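You operate a simulated robot arm through the tools that you are given. There is no shell and no other tool.

The job below is to be done with a simulated robot arm. You get a single attempt, and the scene is never put back.

Task
Fill the tub on the round mat to its FILL line and put its lid back.
Fine: swing the spout back over the sink.

The check looks at the end state, three seconds after you hand in, the way a careful person would. Anything else that was tipped, shoved, dropped, spilled or broken makes it a failure. Lids that push on must go on centred and level and be pressed home; caps that screw on are set level and turned clockwise until they are tight.

Robot
A 6-joint arm with a two-finger parallel gripper, fixed in place. Base frame: the origin is at the foot of the arm, x ahead of it, y to its left, z up; the work surface is at about z = 0.88. Units: m, degrees, N and s.
With the tool pointing down near the work surface it reaches from about 0.24 to 0.64 m from the base axis. Its first joint turns from -66.0 to 66.0 degrees. Payload 2.7 kg.
The tool frame sits at the grasp point between the pads (the TCP): z along the fingers, y along the line on which they close. The tips reach 0.023 m beyond it. The gripper opens to 0.094 m. The fingers are 0.038 m wide and 0.01 m thick; the gripper's body (0.054 by 0.096 m) begins 0.039 m behind the TCP.
Orientation is that of the tool frame in the base frame, as [roll, pitch, yaw] about the fixed x, y, z axes, in that order (R = Rz(yaw) Ry(pitch) Rx(roll)). With the fingers straight down and closing along the base's y, the tool's x points along the base's -x, its y along +y and its z along -z.

Tools
- The arm moves only by the tool move_arm. Its argument "commands" is a list of rows, each a list of 7 numbers: the shift along the tool's x, y, z in cm, then the turn, a rotation vector about the tool's x, y, z in degrees, then the opening, from 0 (shut) to 1 (fully open). In form: [[dx, dy, dz, wx, wy, wz, gripper], ...]. A call has 1 to 20 rows; each row is the pose to reach, as a shift and turn from the pose commanded when the call began, along the tool's axes at that moment. A row lasts 0.2 s, in which the tool goes at most 0.05 m and 8.6 degrees; a call with a longer step from one row to the next is refused whole, and so is a gripper value outside its range. A pose out of reach is approached as far as the arm can. The call stops where the force on the tool passes 90 N (or 10 N more than at its start, if that is more) or the arm is blocked; 0.2 s more then pass. Each finger travels about 0.045 m/s and halts on what it meets, pressing with about 36 N; the grip force reading is that of the motor and also rises with nothing between the fingers. The clock runs only during rows and for 0.2 s after the last one: add rows that repeat a pose to give the fingers time. The reply holds the time, the measured pose of the TCP, the force on the tool along the base axes, the opening and the grip force, in the units named above and with some noise, with the torque about the TCP (base axes, N m) and any sound that the robot's microphone picked up.
- Cameras (640 x 400 px; columns grow to the right, rows downward): "scene" is fixed at [0.0666, -0.421, 1.4295]; the picture's right is [0.85, -0.53, 0.00], its down [-0.21, -0.33, -0.92] and it looks along [0.49, 0.78, -0.39] (base axes); focal length 300 px, centre (320, 200). "wrist" rides on the gripper at [0.086, 0.016, -0.074] in the tool frame; the picture's right is [-0.18, 0.98, 0.00], its down [-0.58, -0.11, -0.81] and it looks along [-0.79, -0.15, 0.59] (tool axes); focal length 243 px, centre (320, 200). There is no depth. A picture from a camera that has moved, and an enlarged one, comes with that camera's place and axes in the base frame and with its lens. The place of the scene camera against the robot may be out by one fixed shift of up to 0.012 m in any direction.
- snapshot(camera): a new picture of that camera. It takes no simulated time.
- zoom(camera, box): a new picture of the part [left, top, right, bottom] of that camera's present view, enlarged. It takes no simulated time.
- sign_off(): hands the job in; it is judged then, once.

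Nothing tells you positions but the pictures and the camera data. Unless the task says otherwise, let go and move clear before handing in.

The tools are called after "Emit:" by a JSON object that holds its "op" and its "data". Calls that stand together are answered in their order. move_arm: Moves the arm, as the interface text tells. Its arguments: {"type":"object","properties":{"commands":{"type":"array"}},"required":["commands"]} The other tools are called the same way: snapshot (camera) takes a picture; zoom (camera, box) takes an enlarged picture of a part of a camera's view; sign_off () hands the job in.

At the start:

```text
time_s: 0.0
tcp_pos: [0.2521, 0.1486, 1.3473]
tool_rot: [-179.9, -0.1, 179.9]
force: [0.4, -0.1, -0.9]
torque: [0.03, 0.05, 0.03]
finger_gap: 0.0942
gripper_force: 0.0
```

scene: 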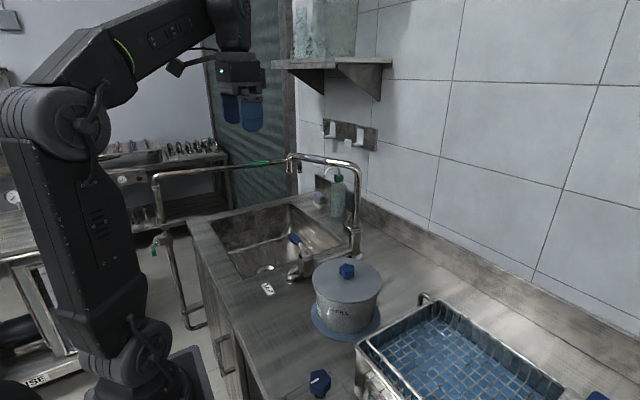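
wrist: 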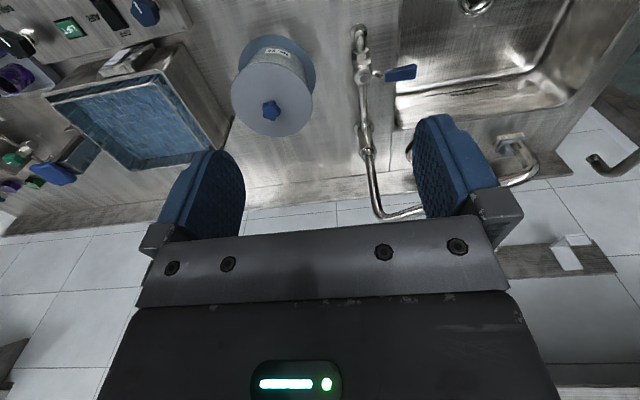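

I see a lidded tub on a round blue mat, a sink with a swing spout and a blue lever, and a basket to the right. I'll look closer before moving.

Emit:
{"op": "zoom", "data": {"camera": "scene", "box": [140, 130, 400, 330]}}

Emit:
{"op": "zoom", "data": {"camera": "scene", "box": [240, 220, 440, 400]}}

Emit:
{"op": "zoom", "data": {"camera": "wrist", "box": [200, 0, 460, 180]}}

Emit:
{"op": "zoom", "data": {"camera": "wrist", "box": [0, 0, 240, 220]}}

```text
2.00 times, centred on (270, 230) of scene
camera zoom: at [0.0666, -0.421, 1.4295], right [0.85, -0.53, 0.0], down [-0.21, -0.33, -0.92], along [0.49, 0.78, -0.39], focal length 599 px, centre (420, 140)
```

zoom: 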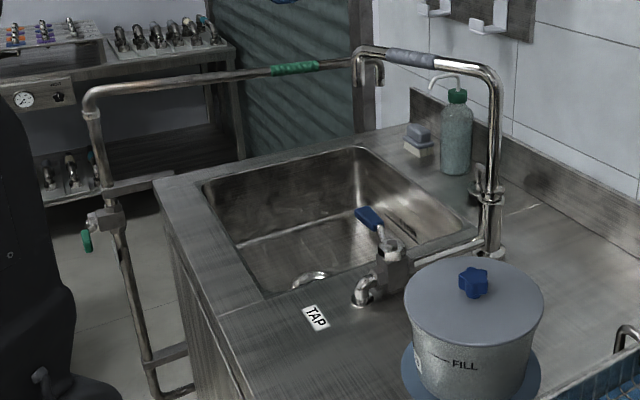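

```text
2.22 times, centred on (340, 310) of scene
camera zoom: at [0.0666, -0.421, 1.4295], right [0.85, -0.53, 0.0], down [-0.21, -0.33, -0.92], along [0.49, 0.78, -0.39], focal length 666 px, centre (276, -44)
```

zoom: 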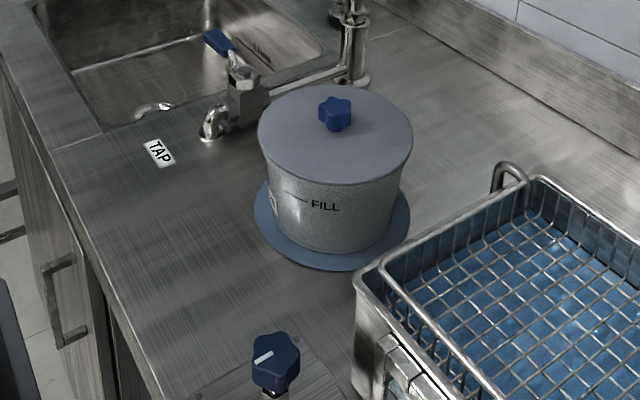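

```text
2.22 times, centred on (330, 90) of wrist
camera zoom: at [0.1657, 0.1654, 1.4212], right [0.18, 0.98, 0.0], down [0.58, -0.11, 0.81], along [0.79, -0.15, -0.59], focal length 539 px, centre (298, 444)
```

zoom: 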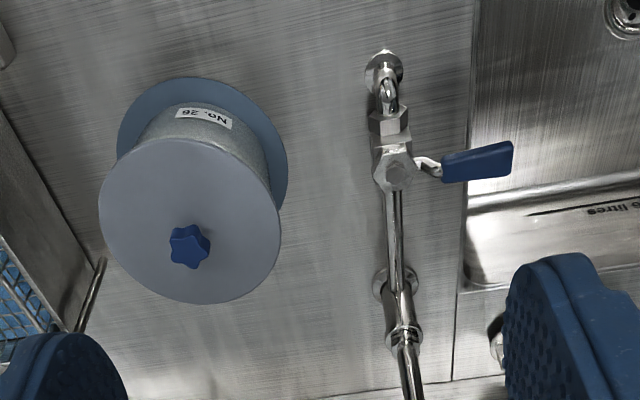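

```text
1.82 times, centred on (120, 110) of wrist
camera zoom: at [0.1657, 0.1654, 1.4212], right [0.18, 0.98, 0.0], down [0.58, -0.11, 0.81], along [0.79, -0.15, -0.59], focal length 441 px, centre (684, 364)
```

zoom: 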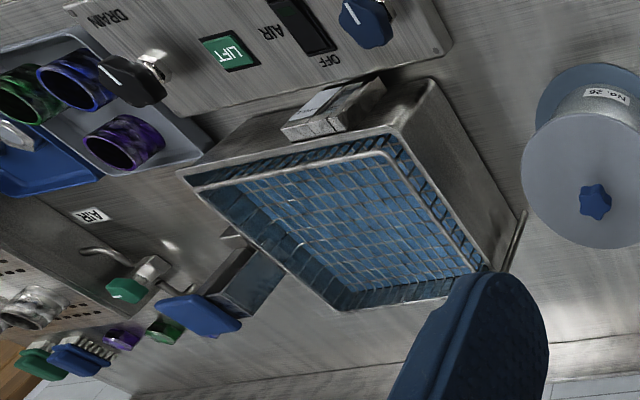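

The pipework needs a closer look: there seem to be two risers and spouts, plus the tap valve with the blue lever.

Emit:
{"op": "zoom", "data": {"camera": "scene", "box": [270, 140, 380, 210]}}

Emit:
{"op": "zoom", "data": {"camera": "scene", "box": [240, 210, 380, 300]}}

Emit:
{"op": "zoom", "data": {"camera": "scene", "box": [130, 150, 250, 340]}}

Emit:
{"op": "zoom", "data": {"camera": "wrist", "box": [340, 0, 640, 280]}}

Emit:
{"op": "zoom", "data": {"camera": "scene", "box": [300, 250, 390, 350]}}

```text
5.71 times, centred on (325, 175) of scene
camera zoom: at [0.0666, -0.421, 1.4295], right [0.85, -0.53, 0.0], down [-0.21, -0.33, -0.92], along [0.49, 0.78, -0.39], focal length 1712 px, centre (291, 343)
```

zoom: 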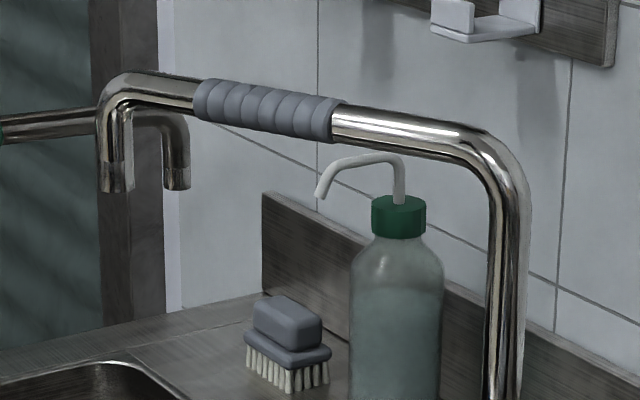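

```text
4.44 times, centred on (310, 255) of scene
camera zoom: at [0.0666, -0.421, 1.4295], right [0.85, -0.53, 0.0], down [-0.21, -0.33, -0.92], along [0.49, 0.78, -0.39], focal length 1332 px, centre (364, -44)
```

zoom: 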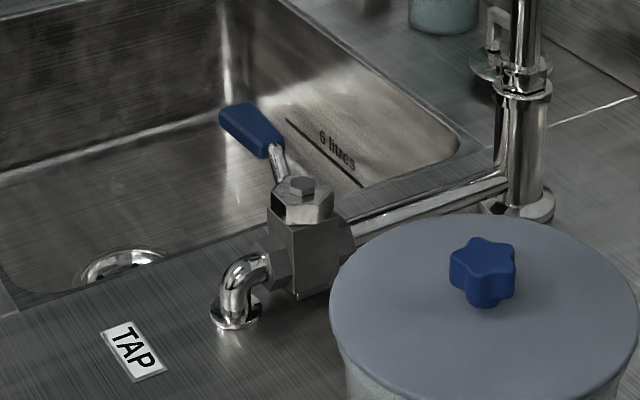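

```text
2.11 times, centred on (190, 245) of scene
camera zoom: at [0.0666, -0.421, 1.4295], right [0.85, -0.53, 0.0], down [-0.21, -0.33, -0.92], along [0.49, 0.78, -0.39], focal length 631 px, centre (594, 105)
```

zoom: 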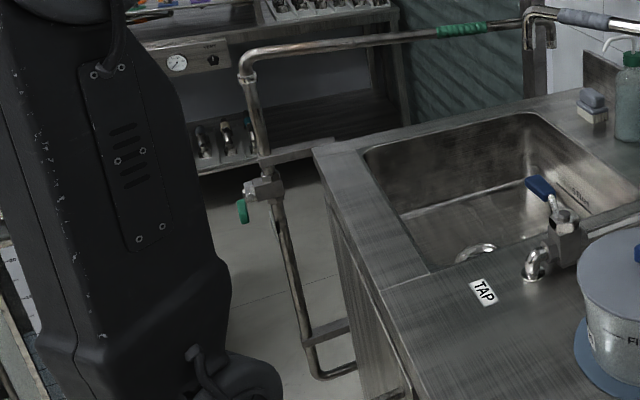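

```text
1.43 times, centred on (490, 140) of wrist
camera zoom: at [0.1657, 0.1654, 1.4212], right [0.18, 0.98, 0.0], down [0.58, -0.11, 0.81], along [0.79, -0.15, -0.59], focal length 347 px, centre (77, 286)
```

zoom: 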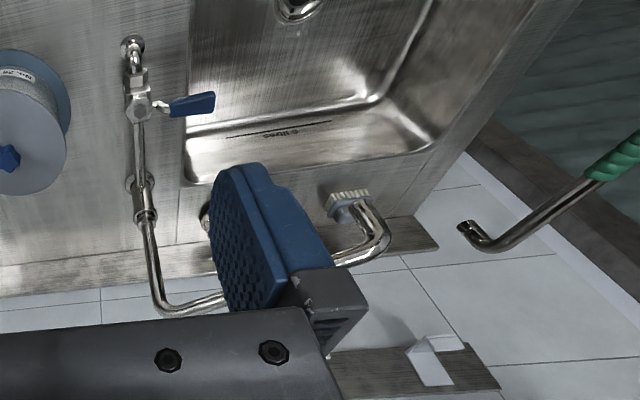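

```text
4.00 times, centred on (345, 300) of scene
camera zoom: at [0.0666, -0.421, 1.4295], right [0.85, -0.53, 0.0], down [-0.21, -0.33, -0.92], along [0.49, 0.78, -0.39], focal length 1199 px, centre (220, -200)
```

zoom: 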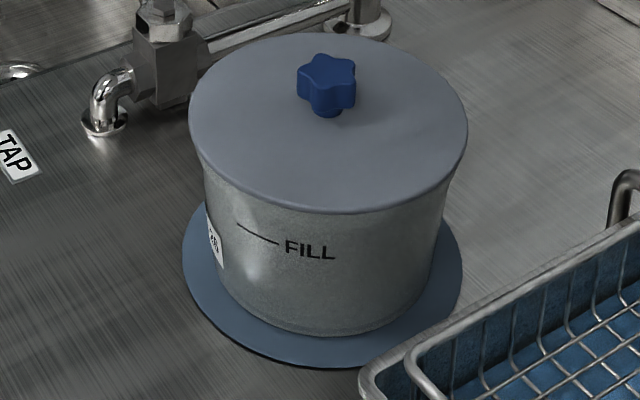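

The tub's knob triangulates to about (0.416, 0.023, 1.01). The blue-lever valve is near (0.44, 0.21), the riser is at about (0.59, 0.21), and the spout outlet hangs over the sink near (0.48, 0.42, 1.13). I'll move closer above the tub to refine these.

Emit:
{"op": "move_arm", "data": {"commands": [[-1, -2.4, 2.5, 0, 0, 0, 1], [-2, -4.8, 5, 0, 0, 0, 1], [-3, -7.2, 7.6, 0, 0, 0, 1], [-4, -9.6, 10.2, 0, 0, 0, 1], [-4.8, -11.9, 12.7, 0, 0, 0, 1], [-4.8, -11.9, 12.7, 0, 0, 0, 1]]}}

Emit:
{"op": "snapshot", "data": {"camera": "wrist"}}

Emit:
{"op": "snapshot", "data": {"camera": "scene"}}

```text
time_s: 1.4
tcp_pos: [0.296, 0.0284, 1.22]
tool_rot: [-180.0, 0.0, -180.0]
force: [0.0, -0.3, 0.1]
torque: [0.01, -0.01, 0.0]
finger_gap: 0.0941
gripper_force: 0.0
```

```text
taken
camera wrist: at [0.2098, 0.0429, 1.2944], right [0.18, 0.98, 0.0], down [0.58, -0.11, 0.81], along [0.79, -0.15, -0.59], focal length 243 px, centre (320, 200)
```

wrist: 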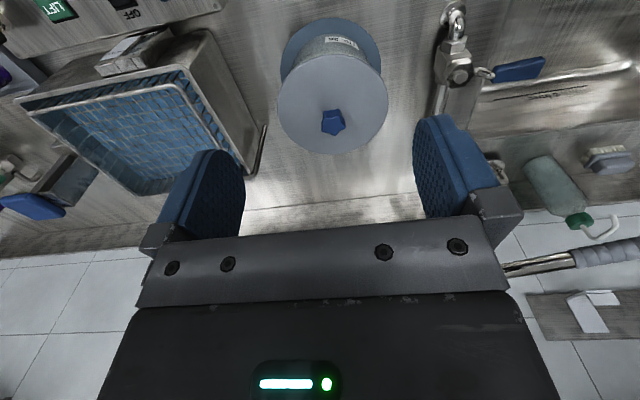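

```text
taken
```

scene: 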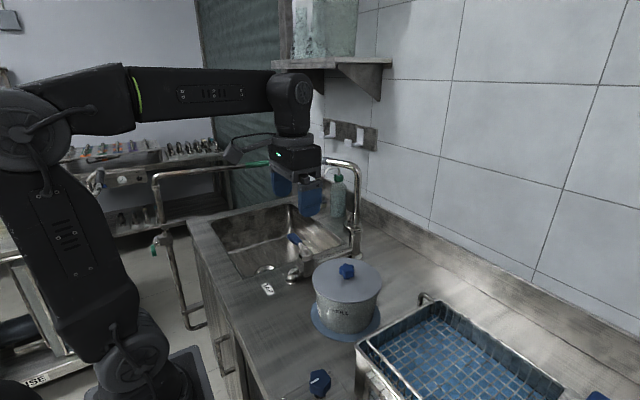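

Emit:
{"op": "zoom", "data": {"camera": "wrist", "box": [260, 0, 420, 160]}}

Emit:
{"op": "zoom", "data": {"camera": "wrist", "box": [420, 0, 580, 130]}}

Emit:
{"op": "zoom", "data": {"camera": "wrist", "box": [0, 0, 280, 220]}}

```text
2.50 times, centred on (340, 80) of wrist
camera zoom: at [0.2098, 0.0429, 1.2944], right [0.18, 0.98, 0.0], down [0.58, -0.11, 0.81], along [0.79, -0.15, -0.59], focal length 606 px, centre (270, 500)
```

zoom: 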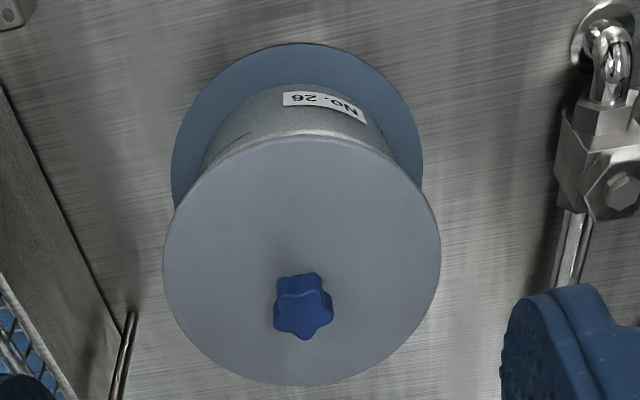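

```text
3.08 times, centred on (500, 65) of wrist
camera zoom: at [0.2098, 0.0429, 1.2944], right [0.18, 0.98, 0.0], down [0.58, -0.11, 0.81], along [0.79, -0.15, -0.59], focal length 746 px, centre (-234, 615)
```

zoom: 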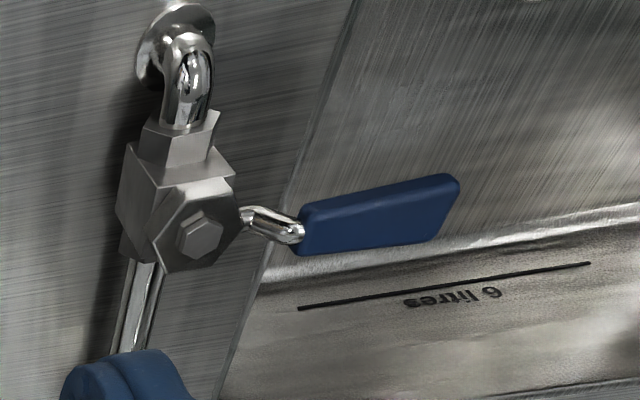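

```text
1.82 times, centred on (140, 110) of wrist
camera zoom: at [0.2098, 0.0429, 1.2944], right [0.18, 0.98, 0.0], down [0.58, -0.11, 0.81], along [0.79, -0.15, -0.59], focal length 441 px, centre (647, 364)
```

zoom: 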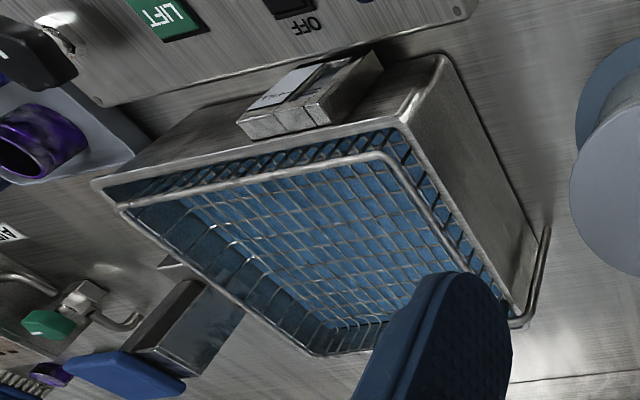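

The lid looks about 0.154 m across, centred near (0.415, 0.024), with the knob top at about z = 1.016. I'll come down to just above the knob and check alignment.

Emit:
{"op": "move_arm", "data": {"commands": [[-2.4, -0.1, 3.4, 0, 0, 0, 1], [-4.8, -0.2, 6.8, 0, 0, 0, 1], [-7.2, -0.4, 10.2, 0, 0, 0, 1], [-9.6, -0.5, 13.6, 0, 0, 0, 1], [-11.7, -0.6, 16.5, 0, 0, 0, 1], [-11.7, -0.6, 16.5, 0, 0, 0, 1], [-11.7, -0.6, 16.5, 0, 0, 0, 1]]}}

Emit:
{"op": "snapshot", "data": {"camera": "wrist"}}

Emit:
{"op": "zoom", "data": {"camera": "scene", "box": [260, 180, 430, 350]}}

```text
time_s: 3.0
tcp_pos: [0.4181, 0.0232, 1.0577]
tool_rot: [180.0, 0.1, 180.0]
force: [-0.2, -0.1, -0.6]
torque: [-0.01, 0.0, 0.01]
finger_gap: 0.0939
gripper_force: 0.0
```

```text
taken
camera wrist: at [0.3303, 0.0398, 1.1329], right [0.18, 0.98, 0.0], down [0.58, -0.11, 0.81], along [0.79, -0.15, -0.59], focal length 243 px, centre (320, 200)
```

wrist: 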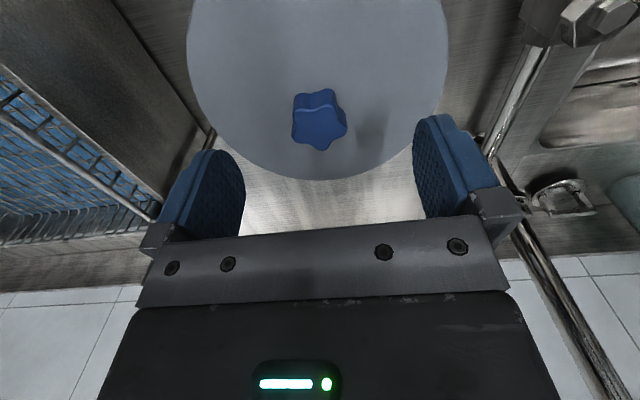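

```text
2.35 times, centred on (345, 265) of scene
camera zoom: at [0.0666, -0.421, 1.4295], right [0.85, -0.53, 0.0], down [-0.21, -0.33, -0.92], along [0.49, 0.78, -0.39], focal length 705 px, centre (261, 47)
```

zoom: 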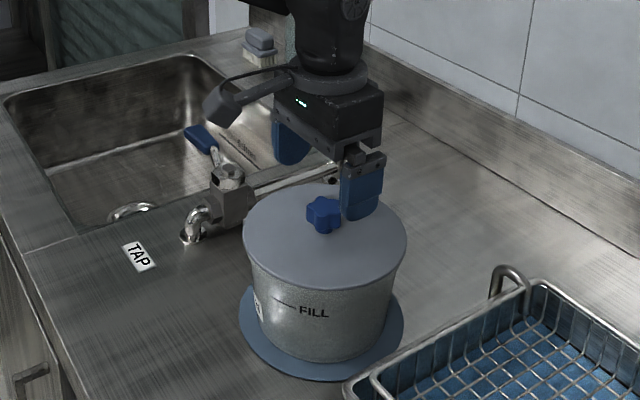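

The knob sits between the open fingers. I'll lower to straddle it and check clearance to the lid.

Emit:
{"op": "move_arm", "data": {"commands": [[0.2, 0, 1.5, 0, 0, 0, 1], [0.3, 0, 2.6, 0, 0, 0, 1], [0.3, 0, 3.4, 0, 0, 0, 1], [0.3, 0, 3.4, 0, 0, 0, 1]]}}

Emit:
{"op": "zoom", "data": {"camera": "scene", "box": [295, 220, 395, 320]}}

Emit:
{"op": "snapshot", "data": {"camera": "wrist"}}

```text
time_s: 4.0
tcp_pos: [0.4138, 0.0247, 1.023]
tool_rot: [180.0, 0.1, -180.0]
force: [0.5, 0.2, 0.4]
torque: [0.04, -0.01, -0.01]
finger_gap: 0.0941
gripper_force: 0.1
```

```text
4.00 times, centred on (345, 270) of scene
camera zoom: at [0.0666, -0.421, 1.4295], right [0.85, -0.53, 0.0], down [-0.21, -0.33, -0.92], along [0.49, 0.78, -0.39], focal length 1199 px, centre (220, -80)
```

zoom: 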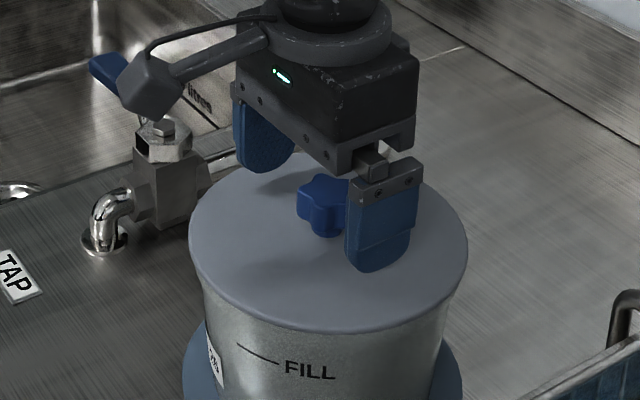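

```text
taken
camera wrist: at [0.3275, 0.0406, 1.0971], right [0.18, 0.98, 0.0], down [0.58, -0.11, 0.81], along [0.79, -0.15, -0.59], focal length 243 px, centre (320, 200)
```

wrist: 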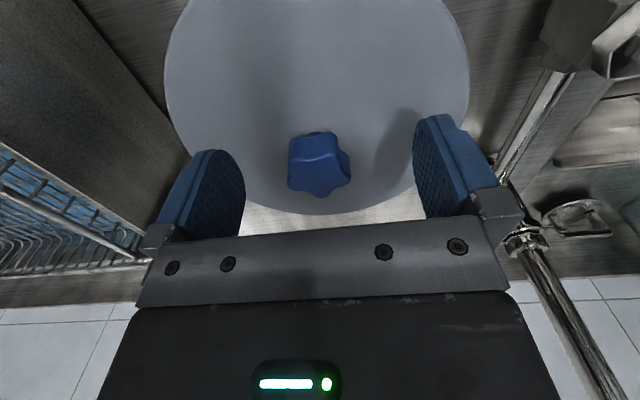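

The fingers straddle the knob with tips a few millimetres above the lid. I'll drop 4 mm and close.

Emit:
{"op": "move_arm", "data": {"commands": [[0, 0, 0.4, 0, 0, 0, 1], [0, 0, 0.4, 0, 0, 0, 0.8], [0, 0, 0.4, 0, 0, 0, 0.5], [0, 0, 0.4, 0, 0, 0, 0.3], [0, 0, 0.4, 0, 0, 0, 0.1], [0, 0, 0.4, 0, 0, 0, 0], [0, 0, 0.4, 0, 0, 0, 0], [0, 0, 0.4, 0, 0, 0, 0], [0, 0, 0.4, 0, 0, 0, 0]]}}

Emit:
{"op": "zoom", "data": {"camera": "scene", "box": [295, 220, 395, 320]}}

Emit:
{"op": "snapshot", "data": {"camera": "wrist"}}

```text
time_s: 6.0
tcp_pos: [0.4132, 0.0245, 1.0177]
tool_rot: [180.0, 0.0, -180.0]
force: [0.2, -7.0, 5.5]
torque: [-0.42, -0.07, -0.08]
finger_gap: 0.0334
gripper_force: 36.1
```

```text
4.00 times, centred on (345, 270) of scene
camera zoom: at [0.0666, -0.4212, 1.4294], right [0.85, -0.53, 0.0], down [-0.21, -0.33, -0.92], along [0.49, 0.78, -0.39], focal length 1199 px, centre (220, -80)
```

zoom: 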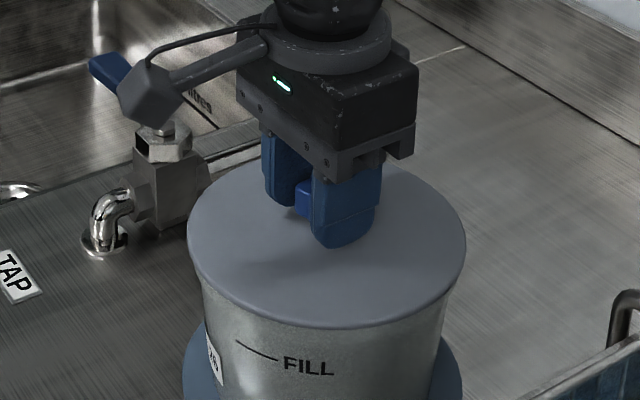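

```text
taken
camera wrist: at [0.3274, 0.0401, 1.0925], right [0.18, 0.98, 0.0], down [0.58, -0.11, 0.81], along [0.79, -0.15, -0.59], focal length 243 px, centre (320, 200)
```

wrist: 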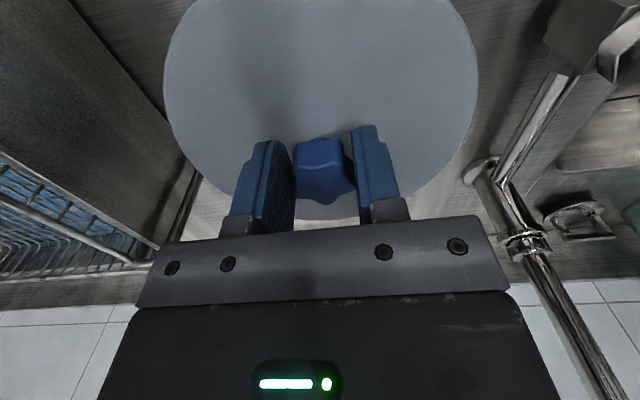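

I have the knob, with a small sideways load of −7 N in y. I'll relieve that by shifting slightly, then lift gently and watch whether the tub stays put.

Emit:
{"op": "move_arm", "data": {"commands": [[0, -0.15, 0, 0, 0, 0, 0], [0, -0.15, 0, 0, 0, 0, 0]]}}

```text
time_s: 6.6
tcp_pos: [0.415, 0.0231, 1.0184]
tool_rot: [179.9, 0.0, 180.0]
force: [-3.7, -1.9, 7.4]
torque: [0.31, 0.15, 0.15]
finger_gap: 0.0333
gripper_force: 35.5
```

Emit:
{"op": "move_arm", "data": {"commands": [[0, 0, -0.3, 0, 0, 0, 0], [0, 0, -0.6, 0, 0, 0, 0], [0, 0, -1.0, 0, 0, 0, 0], [0, 0, -1.5, 0, 0, 0, 0], [0, 0, -1.5, 0, 0, 0, 0]]}}

Emit:
{"op": "zoom", "data": {"camera": "scene", "box": [295, 220, 395, 360]}}

```text
time_s: 7.8
tcp_pos: [0.4151, 0.0231, 1.0326]
tool_rot: [180.0, 0.0, -179.9]
force: [-0.4, 0.5, 0.2]
torque: [0.01, -0.02, 0.01]
finger_gap: 0.0333
gripper_force: 35.4
heard: snap
```

```text
2.86 times, centred on (345, 290) of scene
camera zoom: at [0.0666, -0.421, 1.4295], right [0.85, -0.53, 0.0], down [-0.21, -0.33, -0.92], along [0.49, 0.78, -0.39], focal length 856 px, centre (249, -57)
```

zoom: 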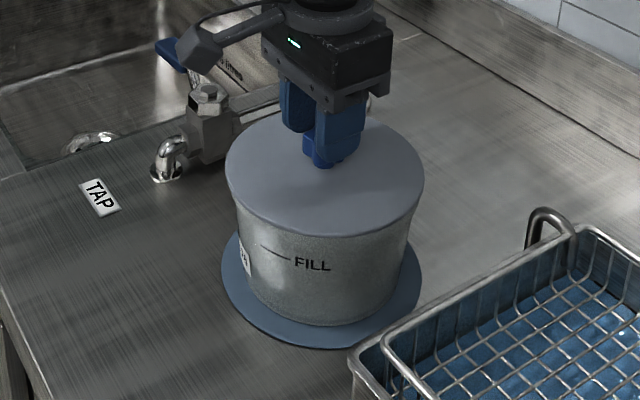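

The lid snapped off and the tub stayed on its mat. I'll raise the lid well clear and inspect.

Emit:
{"op": "move_arm", "data": {"commands": [[0, 0, -2.5, 0, 0, 0, 0], [0, 0, -5, 0, 0, 0, 0], [0, 0, -8, 0, 0, 0, 0], [0, 0, -10, 0, 0, 0, 0], [0, 0, -10, 0, 0, 0, 0]]}}

Emit:
{"op": "zoom", "data": {"camera": "scene", "box": [260, 180, 430, 350]}}

Emit:
{"op": "snapshot", "data": {"camera": "wrist"}}

```text
time_s: 9.0
tcp_pos: [0.4155, 0.0226, 1.1306]
tool_rot: [-180.0, 0.0, 180.0]
force: [0.2, 0.2, -0.8]
torque: [0.0, 0.02, 0.0]
finger_gap: 0.033
gripper_force: 35.7
```

```text
2.35 times, centred on (345, 265) of scene
camera zoom: at [0.0666, -0.421, 1.4295], right [0.85, -0.53, 0.0], down [-0.21, -0.33, -0.92], along [0.49, 0.78, -0.39], focal length 705 px, centre (261, 47)
```

zoom: 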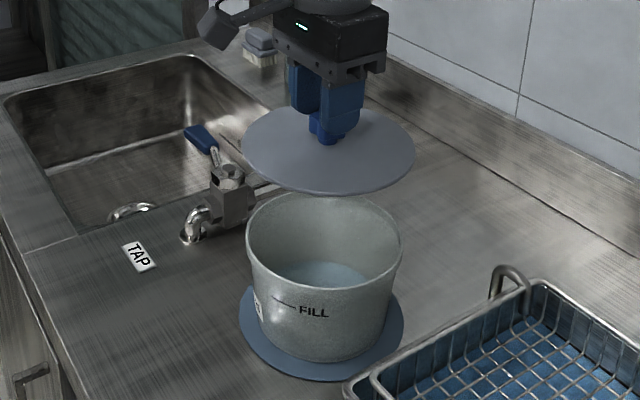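

```text
taken
camera wrist: at [0.3283, 0.0392, 1.2056], right [0.18, 0.98, 0.0], down [0.58, -0.11, 0.81], along [0.79, -0.15, -0.59], focal length 243 px, centre (320, 200)
```

wrist: 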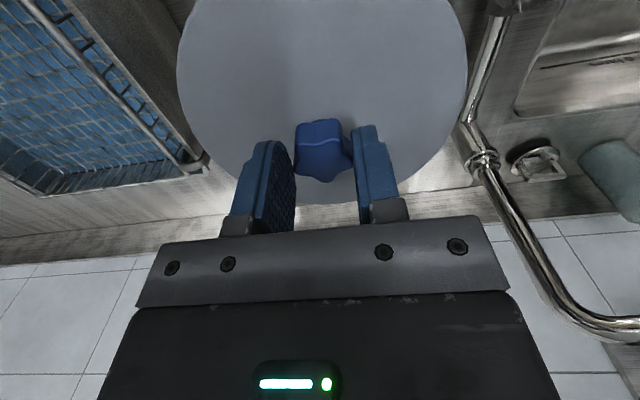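

The tub already holds some water, and the lid is free. The counter's front edge is at about x = 0.17, so I'll set the lid down at about (0.27, 0.12), clear of the mat, the valve and the spout arc.

Emit:
{"op": "move_arm", "data": {"commands": [[3.5, 2.4, 0, 0, 0, 0, 0], [7.0, 4.8, 0, 0, 0, 0, 0], [10.5, 7.2, 0, 0, 0, 0, 0], [14.5, 9.7, 0, 0, 0, 0, 0], [14.5, 9.7, 4, 0, 0, 0, 0], [14.5, 9.7, 8, 0, 0, 0, 0], [14.5, 9.7, 12, 0, 0, 0, 0], [14.5, 9.7, 16, 0, 0, 0, 0], [14.5, 9.7, 18.5, 0, 0, 0, 0], [14.5, 9.7, 18.5, 0, 0, 0, 0]]}}

Emit:
{"op": "snapshot", "data": {"camera": "scene"}}

```text
time_s: 11.2
tcp_pos: [0.2684, 0.1209, 0.9438]
tool_rot: [179.9, 0.0, -179.9]
force: [-0.9, -0.2, -0.8]
torque: [-0.05, 0.02, -0.03]
finger_gap: 0.0329
gripper_force: 36.2
```

```text
taken
```

scene: 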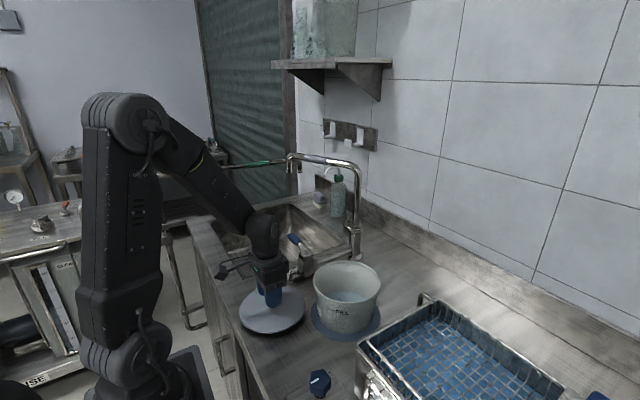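

Emit:
{"op": "move_arm", "data": {"commands": [[0, 0, 0.5, 0, 0, 0, 0], [0, 0, 1.0, 0, 0, 0, 0], [0, 0, 1.5, 0, 0, 0, 0], [0, 0, 1.8, 0, 0, 0, 0]]}}

Emit:
{"op": "zoom", "data": {"camera": "scene", "box": [210, 250, 330, 350]}}

```text
time_s: 12.2
tcp_pos: [0.2713, 0.1236, 0.9289]
tool_rot: [179.6, 0.7, -179.9]
force: [-12.6, 13.8, 62.9]
torque: [0.44, -0.27, 0.13]
finger_gap: 0.0333
gripper_force: 35.8
```

```text
4.00 times, centred on (270, 300) of scene
camera zoom: at [0.0657, -0.4209, 1.4296], right [0.85, -0.53, 0.0], down [-0.21, -0.33, -0.92], along [0.49, 0.78, -0.39], focal length 1199 px, centre (520, -200)
```

zoom: 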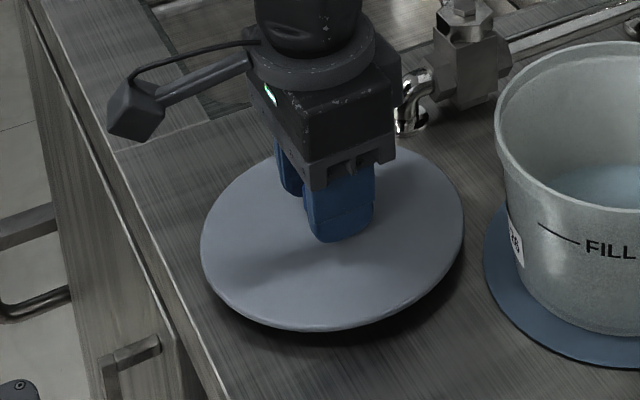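

The lid is on the counter, resting on its inner plug at 63 N. I'll ease the pressure, then open and retreat upward.

Emit:
{"op": "move_arm", "data": {"commands": [[0, 0, -0.15, 0, 0, 0, 0], [0, 0, -0.25, 0, 0, 0, 0]]}}

```text
time_s: 12.8
tcp_pos: [0.2691, 0.1192, 0.9303]
tool_rot: [-180.0, 0.0, 179.9]
force: [5.8, 1.5, 11.5]
torque: [0.11, -0.98, 0.05]
finger_gap: 0.0327
gripper_force: 36.4
```

Emit:
{"op": "move_arm", "data": {"commands": [[0, 0, 0, 0, 0, 0, 0.3], [0, 0, 0, 0, 0, 0, 0.5], [0, 0, 0, 0, 0, 0, 0.8], [0, 0, 0, 0, 0, 0, 1], [0, 0, 0, 0, 0, 0, 1], [0, 0, 0, 0, 0, 0, 1], [0, 0, 0, 0, 0, 0, 1], [0, 0, -2, 0, 0, 0, 1], [0, 0, -5, 0, 0, 0, 1], [0, 0, -9, 0, 0, 0, 1], [0, 0, -13, 0, 0, 0, 1], [0, 0, -17, 0, 0, 0, 1], [0, 0, -20, 0, 0, 0, 1], [0, 0, -20, 0, 0, 0, 1]]}}

Emit:
{"op": "snapshot", "data": {"camera": "scene"}}

Emit:
{"op": "zoom", "data": {"camera": "scene", "box": [210, 230, 400, 350]}}

Emit:
{"op": "snapshot", "data": {"camera": "wrist"}}

```text
time_s: 15.8
tcp_pos: [0.272, 0.121, 1.1327]
tool_rot: [180.0, 0.0, 180.0]
force: [0.3, 0.1, -0.3]
torque: [0.01, -0.02, 0.03]
finger_gap: 0.0938
gripper_force: 0.1
```

```text
taken
```

scene: 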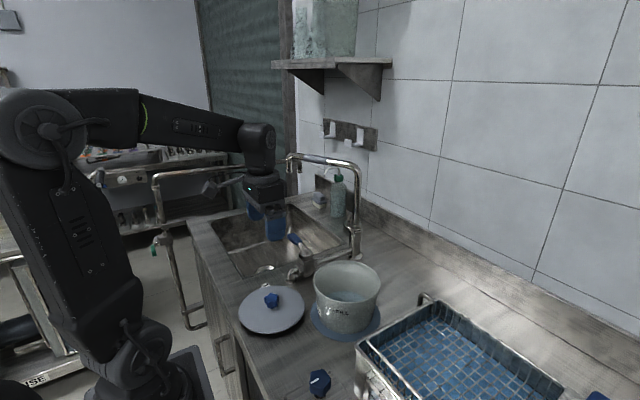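

```text
3.33 times, centred on (305, 290) of scene
camera zoom: at [0.0666, -0.421, 1.4295], right [0.85, -0.53, 0.0], down [-0.21, -0.33, -0.92], along [0.49, 0.78, -0.39], focal length 999 px, centre (370, -100)
```

zoom: 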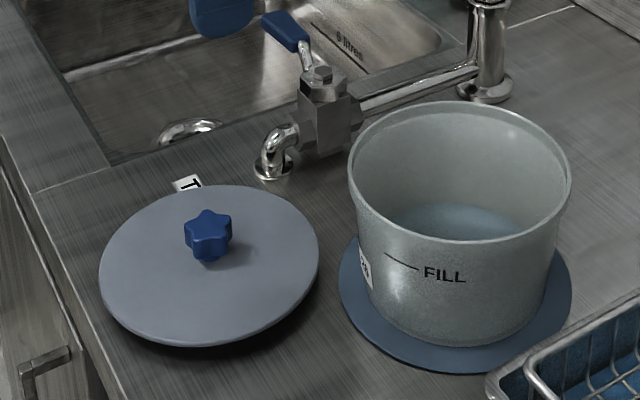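

```text
taken
camera wrist: at [0.1849, 0.1366, 1.2078], right [0.18, 0.98, 0.0], down [0.58, -0.11, 0.81], along [0.79, -0.15, -0.59], focal length 243 px, centre (320, 200)
```

wrist: 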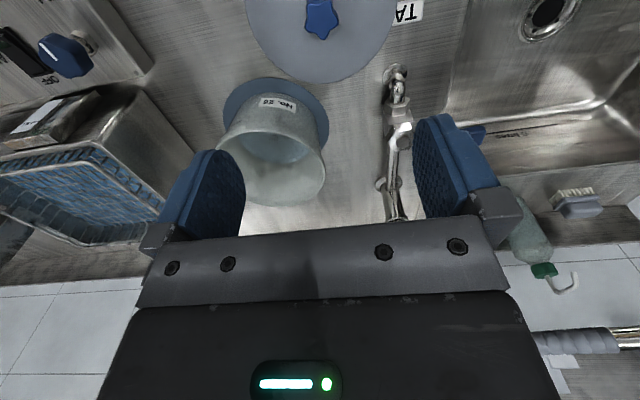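

The lid rests flat on the counter. The FILL mark works out to z ≈ 0.960 and the present water level to about z = 0.91. Next I'll go up and over to the spout's grey sleeve at about (0.536, 0.352, 1.18), with the fingers turned to straddle the pipe.

Emit:
{"op": "move_arm", "data": {"commands": [[0, 0, -4.2, 0, 0, 0, 1], [0, 0, -8.5, 0, 0, 0, 1], [0, 0, -12.7, 0, 0, 0, 1], [0, 0, -16.7, 0, 0, 0, 1], [-3.2, 2.9, -16.7, 0, 0, 8.3, 1], [-6.4, 5.8, -16.7, 0, 0, 16.6, 1], [-9.6, 8.7, -16.7, 0, 0, 25, 1], [-12.8, 11.6, -16.7, 0, 0, 33.4, 1], [-16, 14.4, -16.7, 0, 0, 41.8, 1], [-19.2, 17.3, -16.7, 0, 0, 50.2, 1], [-22.4, 20.2, -16.7, 0, 0, 58.6, 1], [-25.2, 22.6, -16.7, 0, 0, 67, 1], [-25.2, 22.6, -16.7, 0, 0, 67, 1], [-25.2, 22.6, -16.7, 0, 0, 67, 1]]}}

Emit:
{"op": "snapshot", "data": {"camera": "scene"}}

Emit:
{"op": "snapshot", "data": {"camera": "wrist"}}

```text
time_s: 18.8
tcp_pos: [0.4478, 0.2927, 1.2374]
tool_rot: [179.9, 0.0, 112.9]
force: [0.7, 0.8, -0.9]
torque: [0.01, -0.02, -0.01]
finger_gap: 0.094
gripper_force: 0.0
out of reach, approached as far as the arm can: row 9, 10, 11, 12, 13, 14
```

```text
taken
```

scene: 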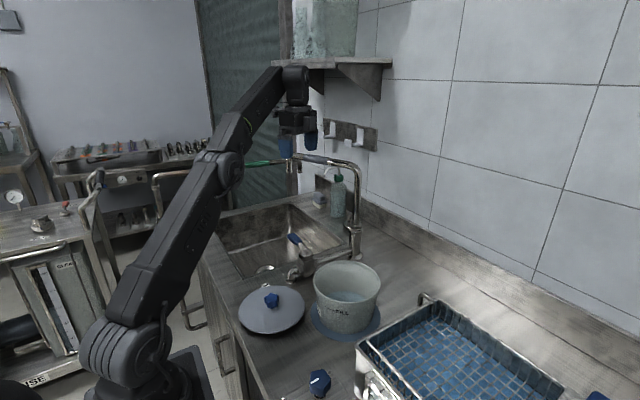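

```text
taken
camera wrist: at [0.4293, 0.3767, 1.31], right [0.98, 0.21, 0.0], down [0.13, -0.58, 0.81], along [0.17, -0.79, -0.59], focal length 243 px, centre (320, 200)
```

wrist: 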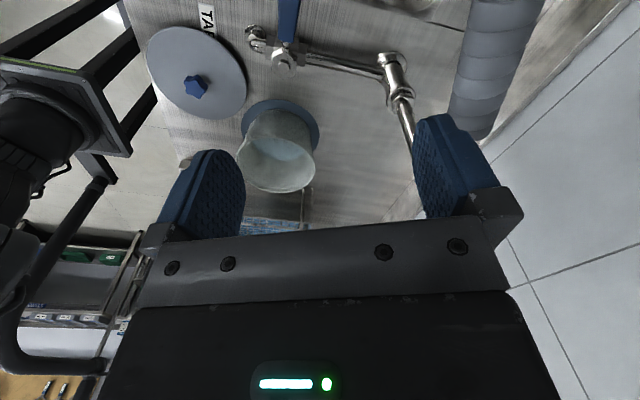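

The tool-down reach shrinks at this height, so the arm stopped short. I'll back off toward the base to get a known commanded pose, then tilt the tool outward about 35° to reach the sleeve.

Emit:
{"op": "move_arm", "data": {"commands": [[-0.83, -4.1, 0, 0, 0, 0, 1], [-1.66, -8.2, 0, 0, 0, 0, 1], [-2.49, -12.34, 0, 0, 0, 0, 1], [-2.49, -12.34, 0, 0, 0, 0, 1], [-2.49, -12.34, 0, 0, 0, 0, 1]]}}

```text
time_s: 20.0
tcp_pos: [0.3453, 0.2229, 1.2354]
tool_rot: [-179.9, 0.0, 113.0]
force: [0.0, -0.5, -0.2]
torque: [0.02, -0.01, -0.01]
finger_gap: 0.0941
gripper_force: 0.1
```

The commanded pose was clipped to what the arm reached, so it's known again. Now I'll tilt outward by 35° and move to a pre-grasp point above and inside the sleeve.

Emit:
{"op": "move_arm", "data": {"commands": [[0.9, 3.74, 0, -7, 0, 0, 1], [1.8, 7.48, 0, -14, 0, 0, 1], [2.7, 11.22, 0, -21, 0, 0, 1], [3.6, 14.96, 0, -28, 0, 0, 1], [4.47, 18.7, 0, -35, 0, 0, 1], [4.47, 18.7, 0, -35, 0, 0, 1], [4.47, 18.7, 0, -35, 0, 0, 1]]}}

Emit:
{"op": "snapshot", "data": {"camera": "scene"}}

Emit:
{"op": "snapshot", "data": {"camera": "wrist"}}

Emit:
{"op": "zoom", "data": {"camera": "scene", "box": [260, 90, 400, 200]}}

```text
time_s: 21.6
tcp_pos: [0.5012, 0.3403, 1.2389]
tool_rot: [144.8, 0.0, 113.0]
force: [-0.1, -0.3, 0.4]
torque: [0.02, -0.02, -0.01]
finger_gap: 0.0941
gripper_force: 0.1
```

```text
taken
```

scene: 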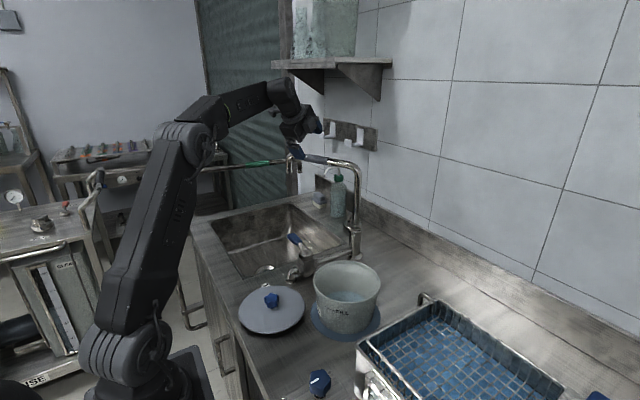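

```text
taken
camera wrist: at [0.4397, 0.4074, 1.3078], right [0.81, 0.14, 0.56], down [-0.28, -0.75, 0.6], along [0.51, -0.64, -0.57], focal length 243 px, centre (320, 200)
```

wrist: 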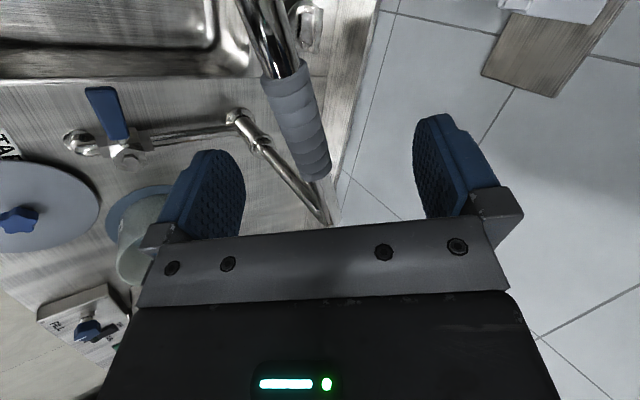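

```text
3.64 times, centred on (330, 145) of scene
camera zoom: at [0.0666, -0.421, 1.4295], right [0.85, -0.53, 0.0], down [-0.21, -0.33, -0.92], along [0.49, 0.78, -0.39], focal length 1090 px, centre (284, 400)
```

zoom: 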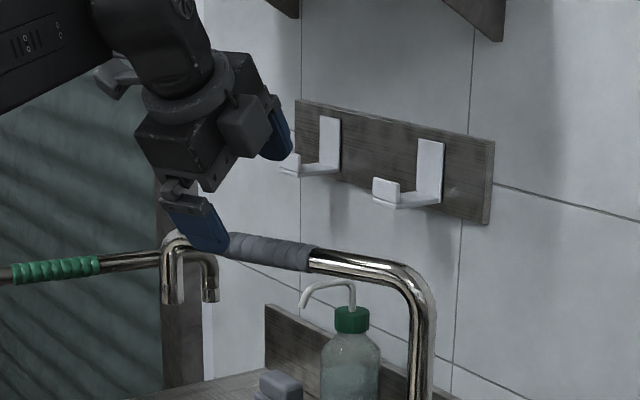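

The sleeve lies between the fingers, nearer the inner one, at about (0.523, 0.337, 1.18). I'll advance along the fingers with a small sideways correction to straddle the pipe.

Emit:
{"op": "move_arm", "data": {"commands": [[0, -0.5, 2, 0, 0, 0, 1], [0, -1.0, 4, 0, 0, 0, 1], [0, -1.5, 5.5, 0, 0, 0, 1], [0, -1.6, 6.2, 0, 0, 0, 1], [0, -1.6, 6.2, 0, 0, 0, 1], [0, -1.6, 6.2, 0, 0, 0, 1]]}}

Emit:
{"op": "snapshot", "data": {"camera": "wrist"}}

Emit:
{"op": "zoom", "data": {"camera": "scene", "box": [260, 90, 400, 200]}}

```text
time_s: 23.0
tcp_pos: [0.5221, 0.3464, 1.1761]
tool_rot: [145.0, 0.1, 113.0]
force: [-0.9, 0.2, 0.3]
torque: [-0.01, 0.02, 0.01]
finger_gap: 0.0939
gripper_force: 0.0
```

```text
taken
camera wrist: at [0.46, 0.415, 1.2468], right [0.81, 0.14, 0.56], down [-0.28, -0.75, 0.6], along [0.51, -0.64, -0.57], focal length 243 px, centre (320, 200)
```

wrist: 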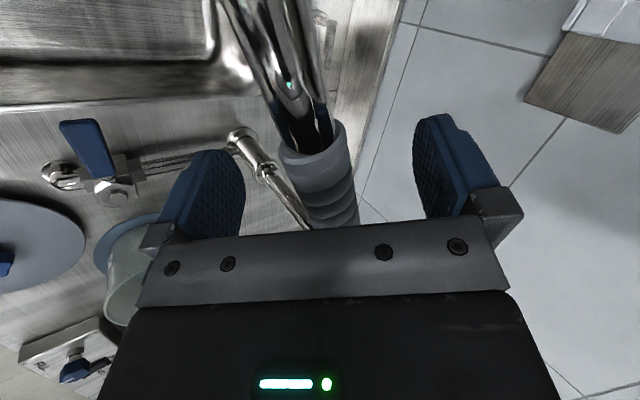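

```text
3.64 times, centred on (330, 145) of scene
camera zoom: at [0.0666, -0.421, 1.4295], right [0.85, -0.53, 0.0], down [-0.21, -0.33, -0.92], along [0.49, 0.78, -0.39], focal length 1090 px, centre (284, 400)
```

zoom: 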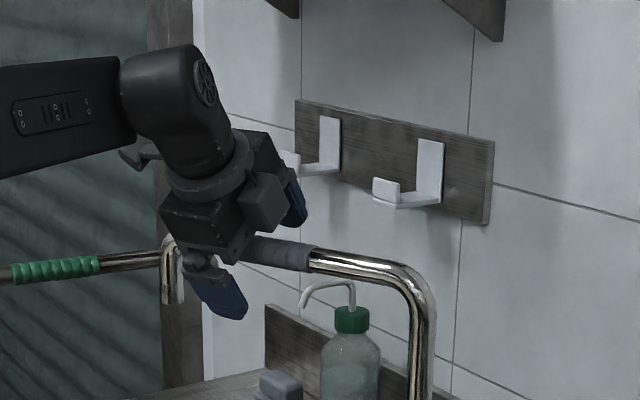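

The pipe is straddled. I'll close partly so the fingers hold the sleeve loosely, then swing it about the riser in stages, watching force.

Emit:
{"op": "move_arm", "data": {"commands": [[0, 0, 0, 0, 0, 0, 0.7], [0, 0, 0, 0, 0, 0, 0.5], [0, 0, 0, 0, 0, 0, 0.42], [0, 0, 0, 0, 0, 0, 0.42], [0, 0, 0, 0, 0, 0, 0.42]]}}

Emit:
{"op": "snapshot", "data": {"camera": "wrist"}}

```text
time_s: 24.2
tcp_pos: [0.5211, 0.3472, 1.1767]
tool_rot: [145.0, 0.0, 113.0]
force: [0.1, -0.4, 1.2]
torque: [-0.01, 0.0, -0.02]
finger_gap: 0.0395
gripper_force: 0.0
```

```text
taken
camera wrist: at [0.46, 0.415, 1.2469], right [0.81, 0.14, 0.56], down [-0.28, -0.75, 0.6], along [0.51, -0.64, -0.57], focal length 243 px, centre (320, 200)
```

wrist: 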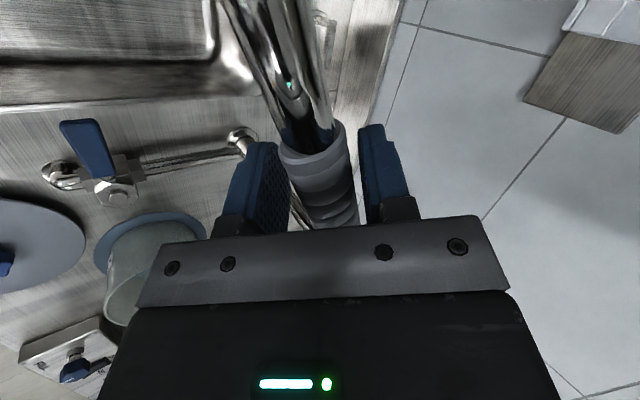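

The fingers are around the sleeve with no load. First swing stage is 30°.

Emit:
{"op": "move_arm", "data": {"commands": [[-0.12, -1.1, -0.77, 0, 2.87, -4.1, 0.42], [-0.39, -2.19, -1.53, 0, 5.74, -8.19, 0.42], [-0.77, -3.25, -2.28, 0, 8.6, -12.3, 0.42], [-1.27, -4.28, -3.0, 0, 11.5, -16.4, 0.42], [-1.87, -5.28, -3.7, 0, 14.35, -20.5, 0.42], [-2.58, -6.22, -4.36, 0, 17.2, -24.6, 0.42], [-2.58, -6.22, -4.36, 0, 17.2, -24.6, 0.42]]}}

Emit:
{"op": "snapshot", "data": {"camera": "wrist"}}

Emit:
{"op": "snapshot", "data": {"camera": "scene"}}

```text
time_s: 25.8
tcp_pos: [0.4616, 0.294, 1.1772]
tool_rot: [145.0, 0.0, 143.0]
force: [0.1, 1.1, 0.3]
torque: [0.03, -0.01, -0.02]
finger_gap: 0.0396
gripper_force: 0.8
```

```text
taken
camera wrist: at [0.3741, 0.3215, 1.2479], right [0.63, 0.53, 0.56], down [0.13, -0.79, 0.6], along [0.76, -0.3, -0.57], focal length 243 px, centre (320, 200)
```

wrist: 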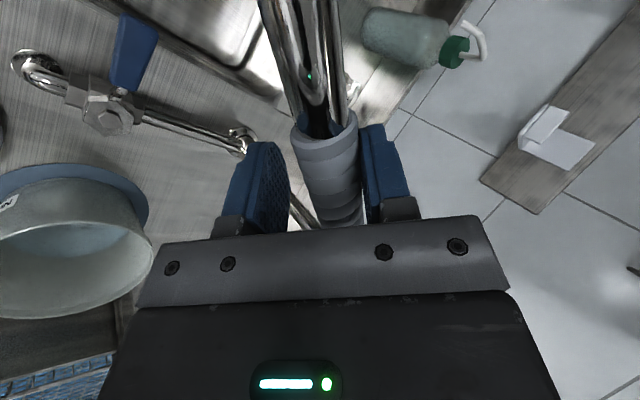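

```text
taken
```

scene: 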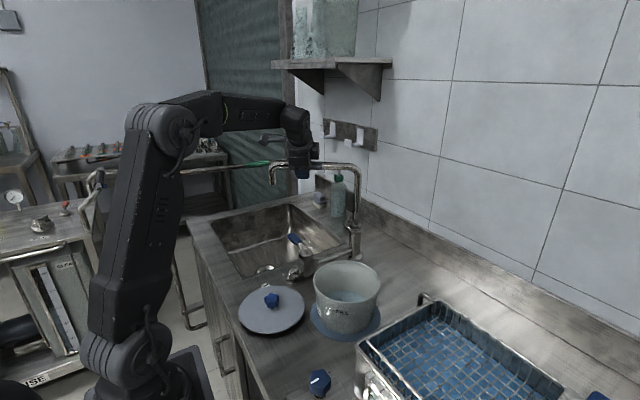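

The spout follows easily. I'll reduce the tilt to 10° around the pipe, then continue the swing.

Emit:
{"op": "move_arm", "data": {"commands": [[0, 0, 0, 6, 0, 0, 0.42], [0, 0, 0, 12, 0, 0, 0.42], [0, 0, 0, 18, 0, 0, 0.42], [0, 0, 0, 25, 0, 0, 0.42], [0, 0, 0, 25, 0, 0, 0.42]]}}

Emit:
{"op": "snapshot", "data": {"camera": "wrist"}}

```text
time_s: 27.0
tcp_pos: [0.4606, 0.2926, 1.1774]
tool_rot: [170.0, 0.0, 143.0]
force: [-0.1, -0.2, 0.4]
torque: [-0.03, -0.01, -0.01]
finger_gap: 0.0393
gripper_force: 0.0
```

```text
taken
camera wrist: at [0.3935, 0.3473, 1.2537], right [0.73, 0.66, 0.17], down [0.32, -0.55, 0.78], along [0.61, -0.51, -0.61], focal length 243 px, centre (320, 200)
```

wrist: 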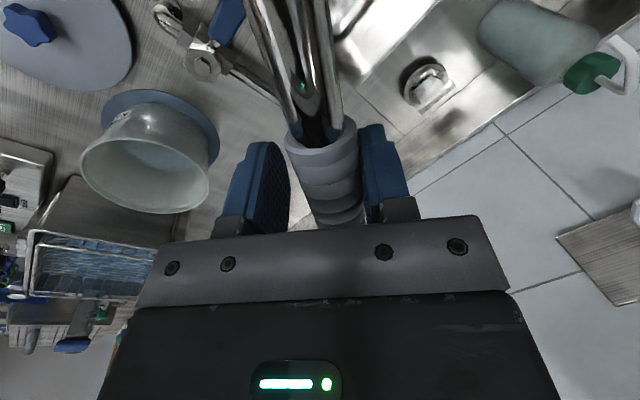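

Emit:
{"op": "move_arm", "data": {"commands": [[-0.29, -2.12, -0.37, 0, 1.39, -7.88, 0.42], [-0.89, -4.16, -0.73, 0, 2.78, -15.76, 0.42], [-1.77, -6.11, -1.07, 0, 4.17, -23.6, 0.42], [-2.9, -7.91, -1.39, 0, 5.56, -31.5, 0.42], [-4.29, -9.55, -1.68, 0, 6.94, -39.4, 0.42], [-5.89, -10.98, -1.94, 0, 8.33, -47.3, 0.42], [-5.89, -10.98, -1.94, 0, 8.33, -47.3, 0.42]]}}

Emit:
{"op": "snapshot", "data": {"camera": "wrist"}}

Emit:
{"op": "snapshot", "data": {"camera": "scene"}}

```text
time_s: 28.6
tcp_pos: [0.4429, 0.1694, 1.1739]
tool_rot: [170.1, 0.0, -168.9]
force: [-0.3, 1.1, 0.7]
torque: [0.0, 0.0, -0.02]
finger_gap: 0.0392
gripper_force: 0.1
```

```text
taken
camera wrist: at [0.3563, 0.1551, 1.2496], right [-0.01, 0.99, 0.17], down [0.62, -0.13, 0.78], along [0.79, 0.11, -0.61], focal length 243 px, centre (320, 200)
```

wrist: 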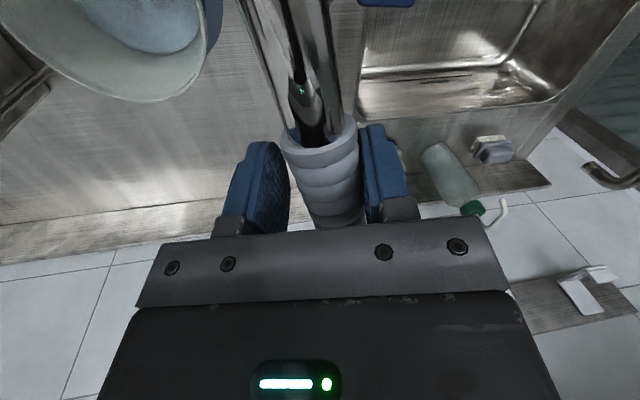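

```text
taken
```

scene: 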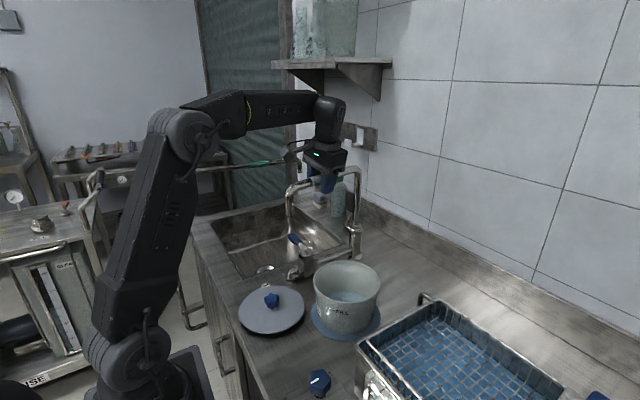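

Emit:
{"op": "move_arm", "data": {"commands": [[-0.3, -2.1, -0.37, 0, 1.39, -7.88, 0.42], [-0.89, -4.16, -0.73, 0, 2.78, -15.76, 0.42], [-1.77, -6.1, -1.08, 0, 4.17, -23.6, 0.42], [-2.91, -7.92, -1.4, 0, 5.56, -31.5, 0.42], [-2.91, -7.92, -1.4, 0, 5.56, -31.5, 0.42]]}}

Emit:
{"op": "snapshot", "data": {"camera": "wrist"}}

Emit:
{"op": "snapshot", "data": {"camera": "scene"}}

Emit:
{"op": "zoom", "data": {"camera": "scene", "box": [260, 170, 420, 350]}}

```text
time_s: 29.8
tcp_pos: [0.4846, 0.0959, 1.1781]
tool_rot: [170.1, 0.0, -136.8]
force: [0.0, -0.8, 0.5]
torque: [-0.03, -0.01, -0.01]
finger_gap: 0.0395
gripper_force: 0.0
```

```text
taken
camera wrist: at [0.4201, 0.0384, 1.2537], right [-0.53, 0.83, 0.17], down [0.59, 0.22, 0.78], along [0.61, 0.51, -0.61], focal length 243 px, centre (320, 200)
```

wrist: 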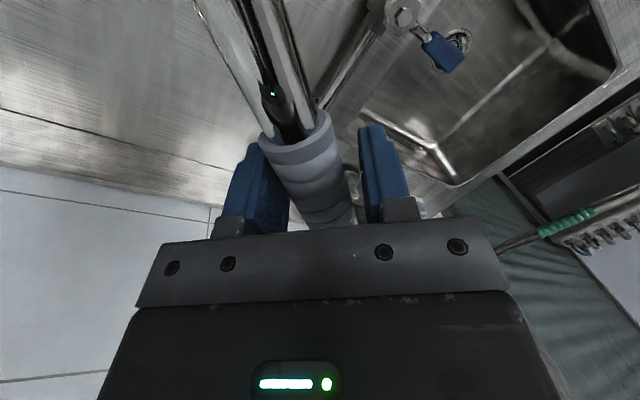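

```text
taken
```

scene: 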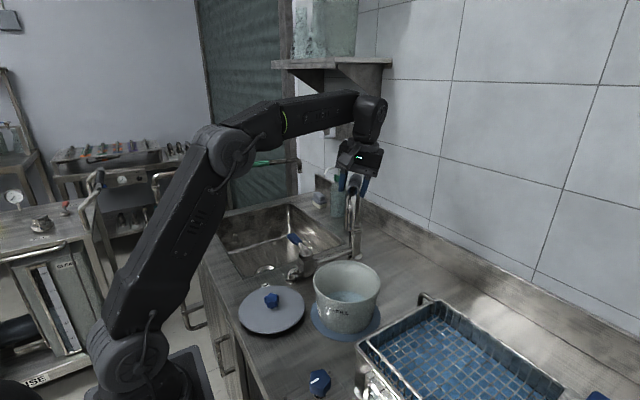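

```text
2.22 times, centred on (340, 260) of scene
camera zoom: at [0.0666, -0.4211, 1.4295], right [0.85, -0.53, 0.0], down [-0.21, -0.33, -0.92], along [0.49, 0.78, -0.39], focal length 666 px, centre (276, 67)
```

zoom: 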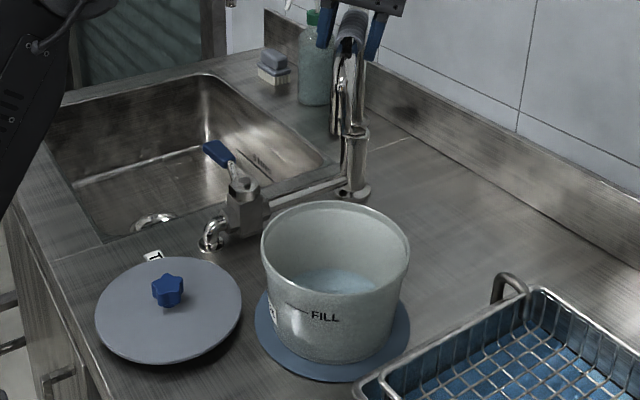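

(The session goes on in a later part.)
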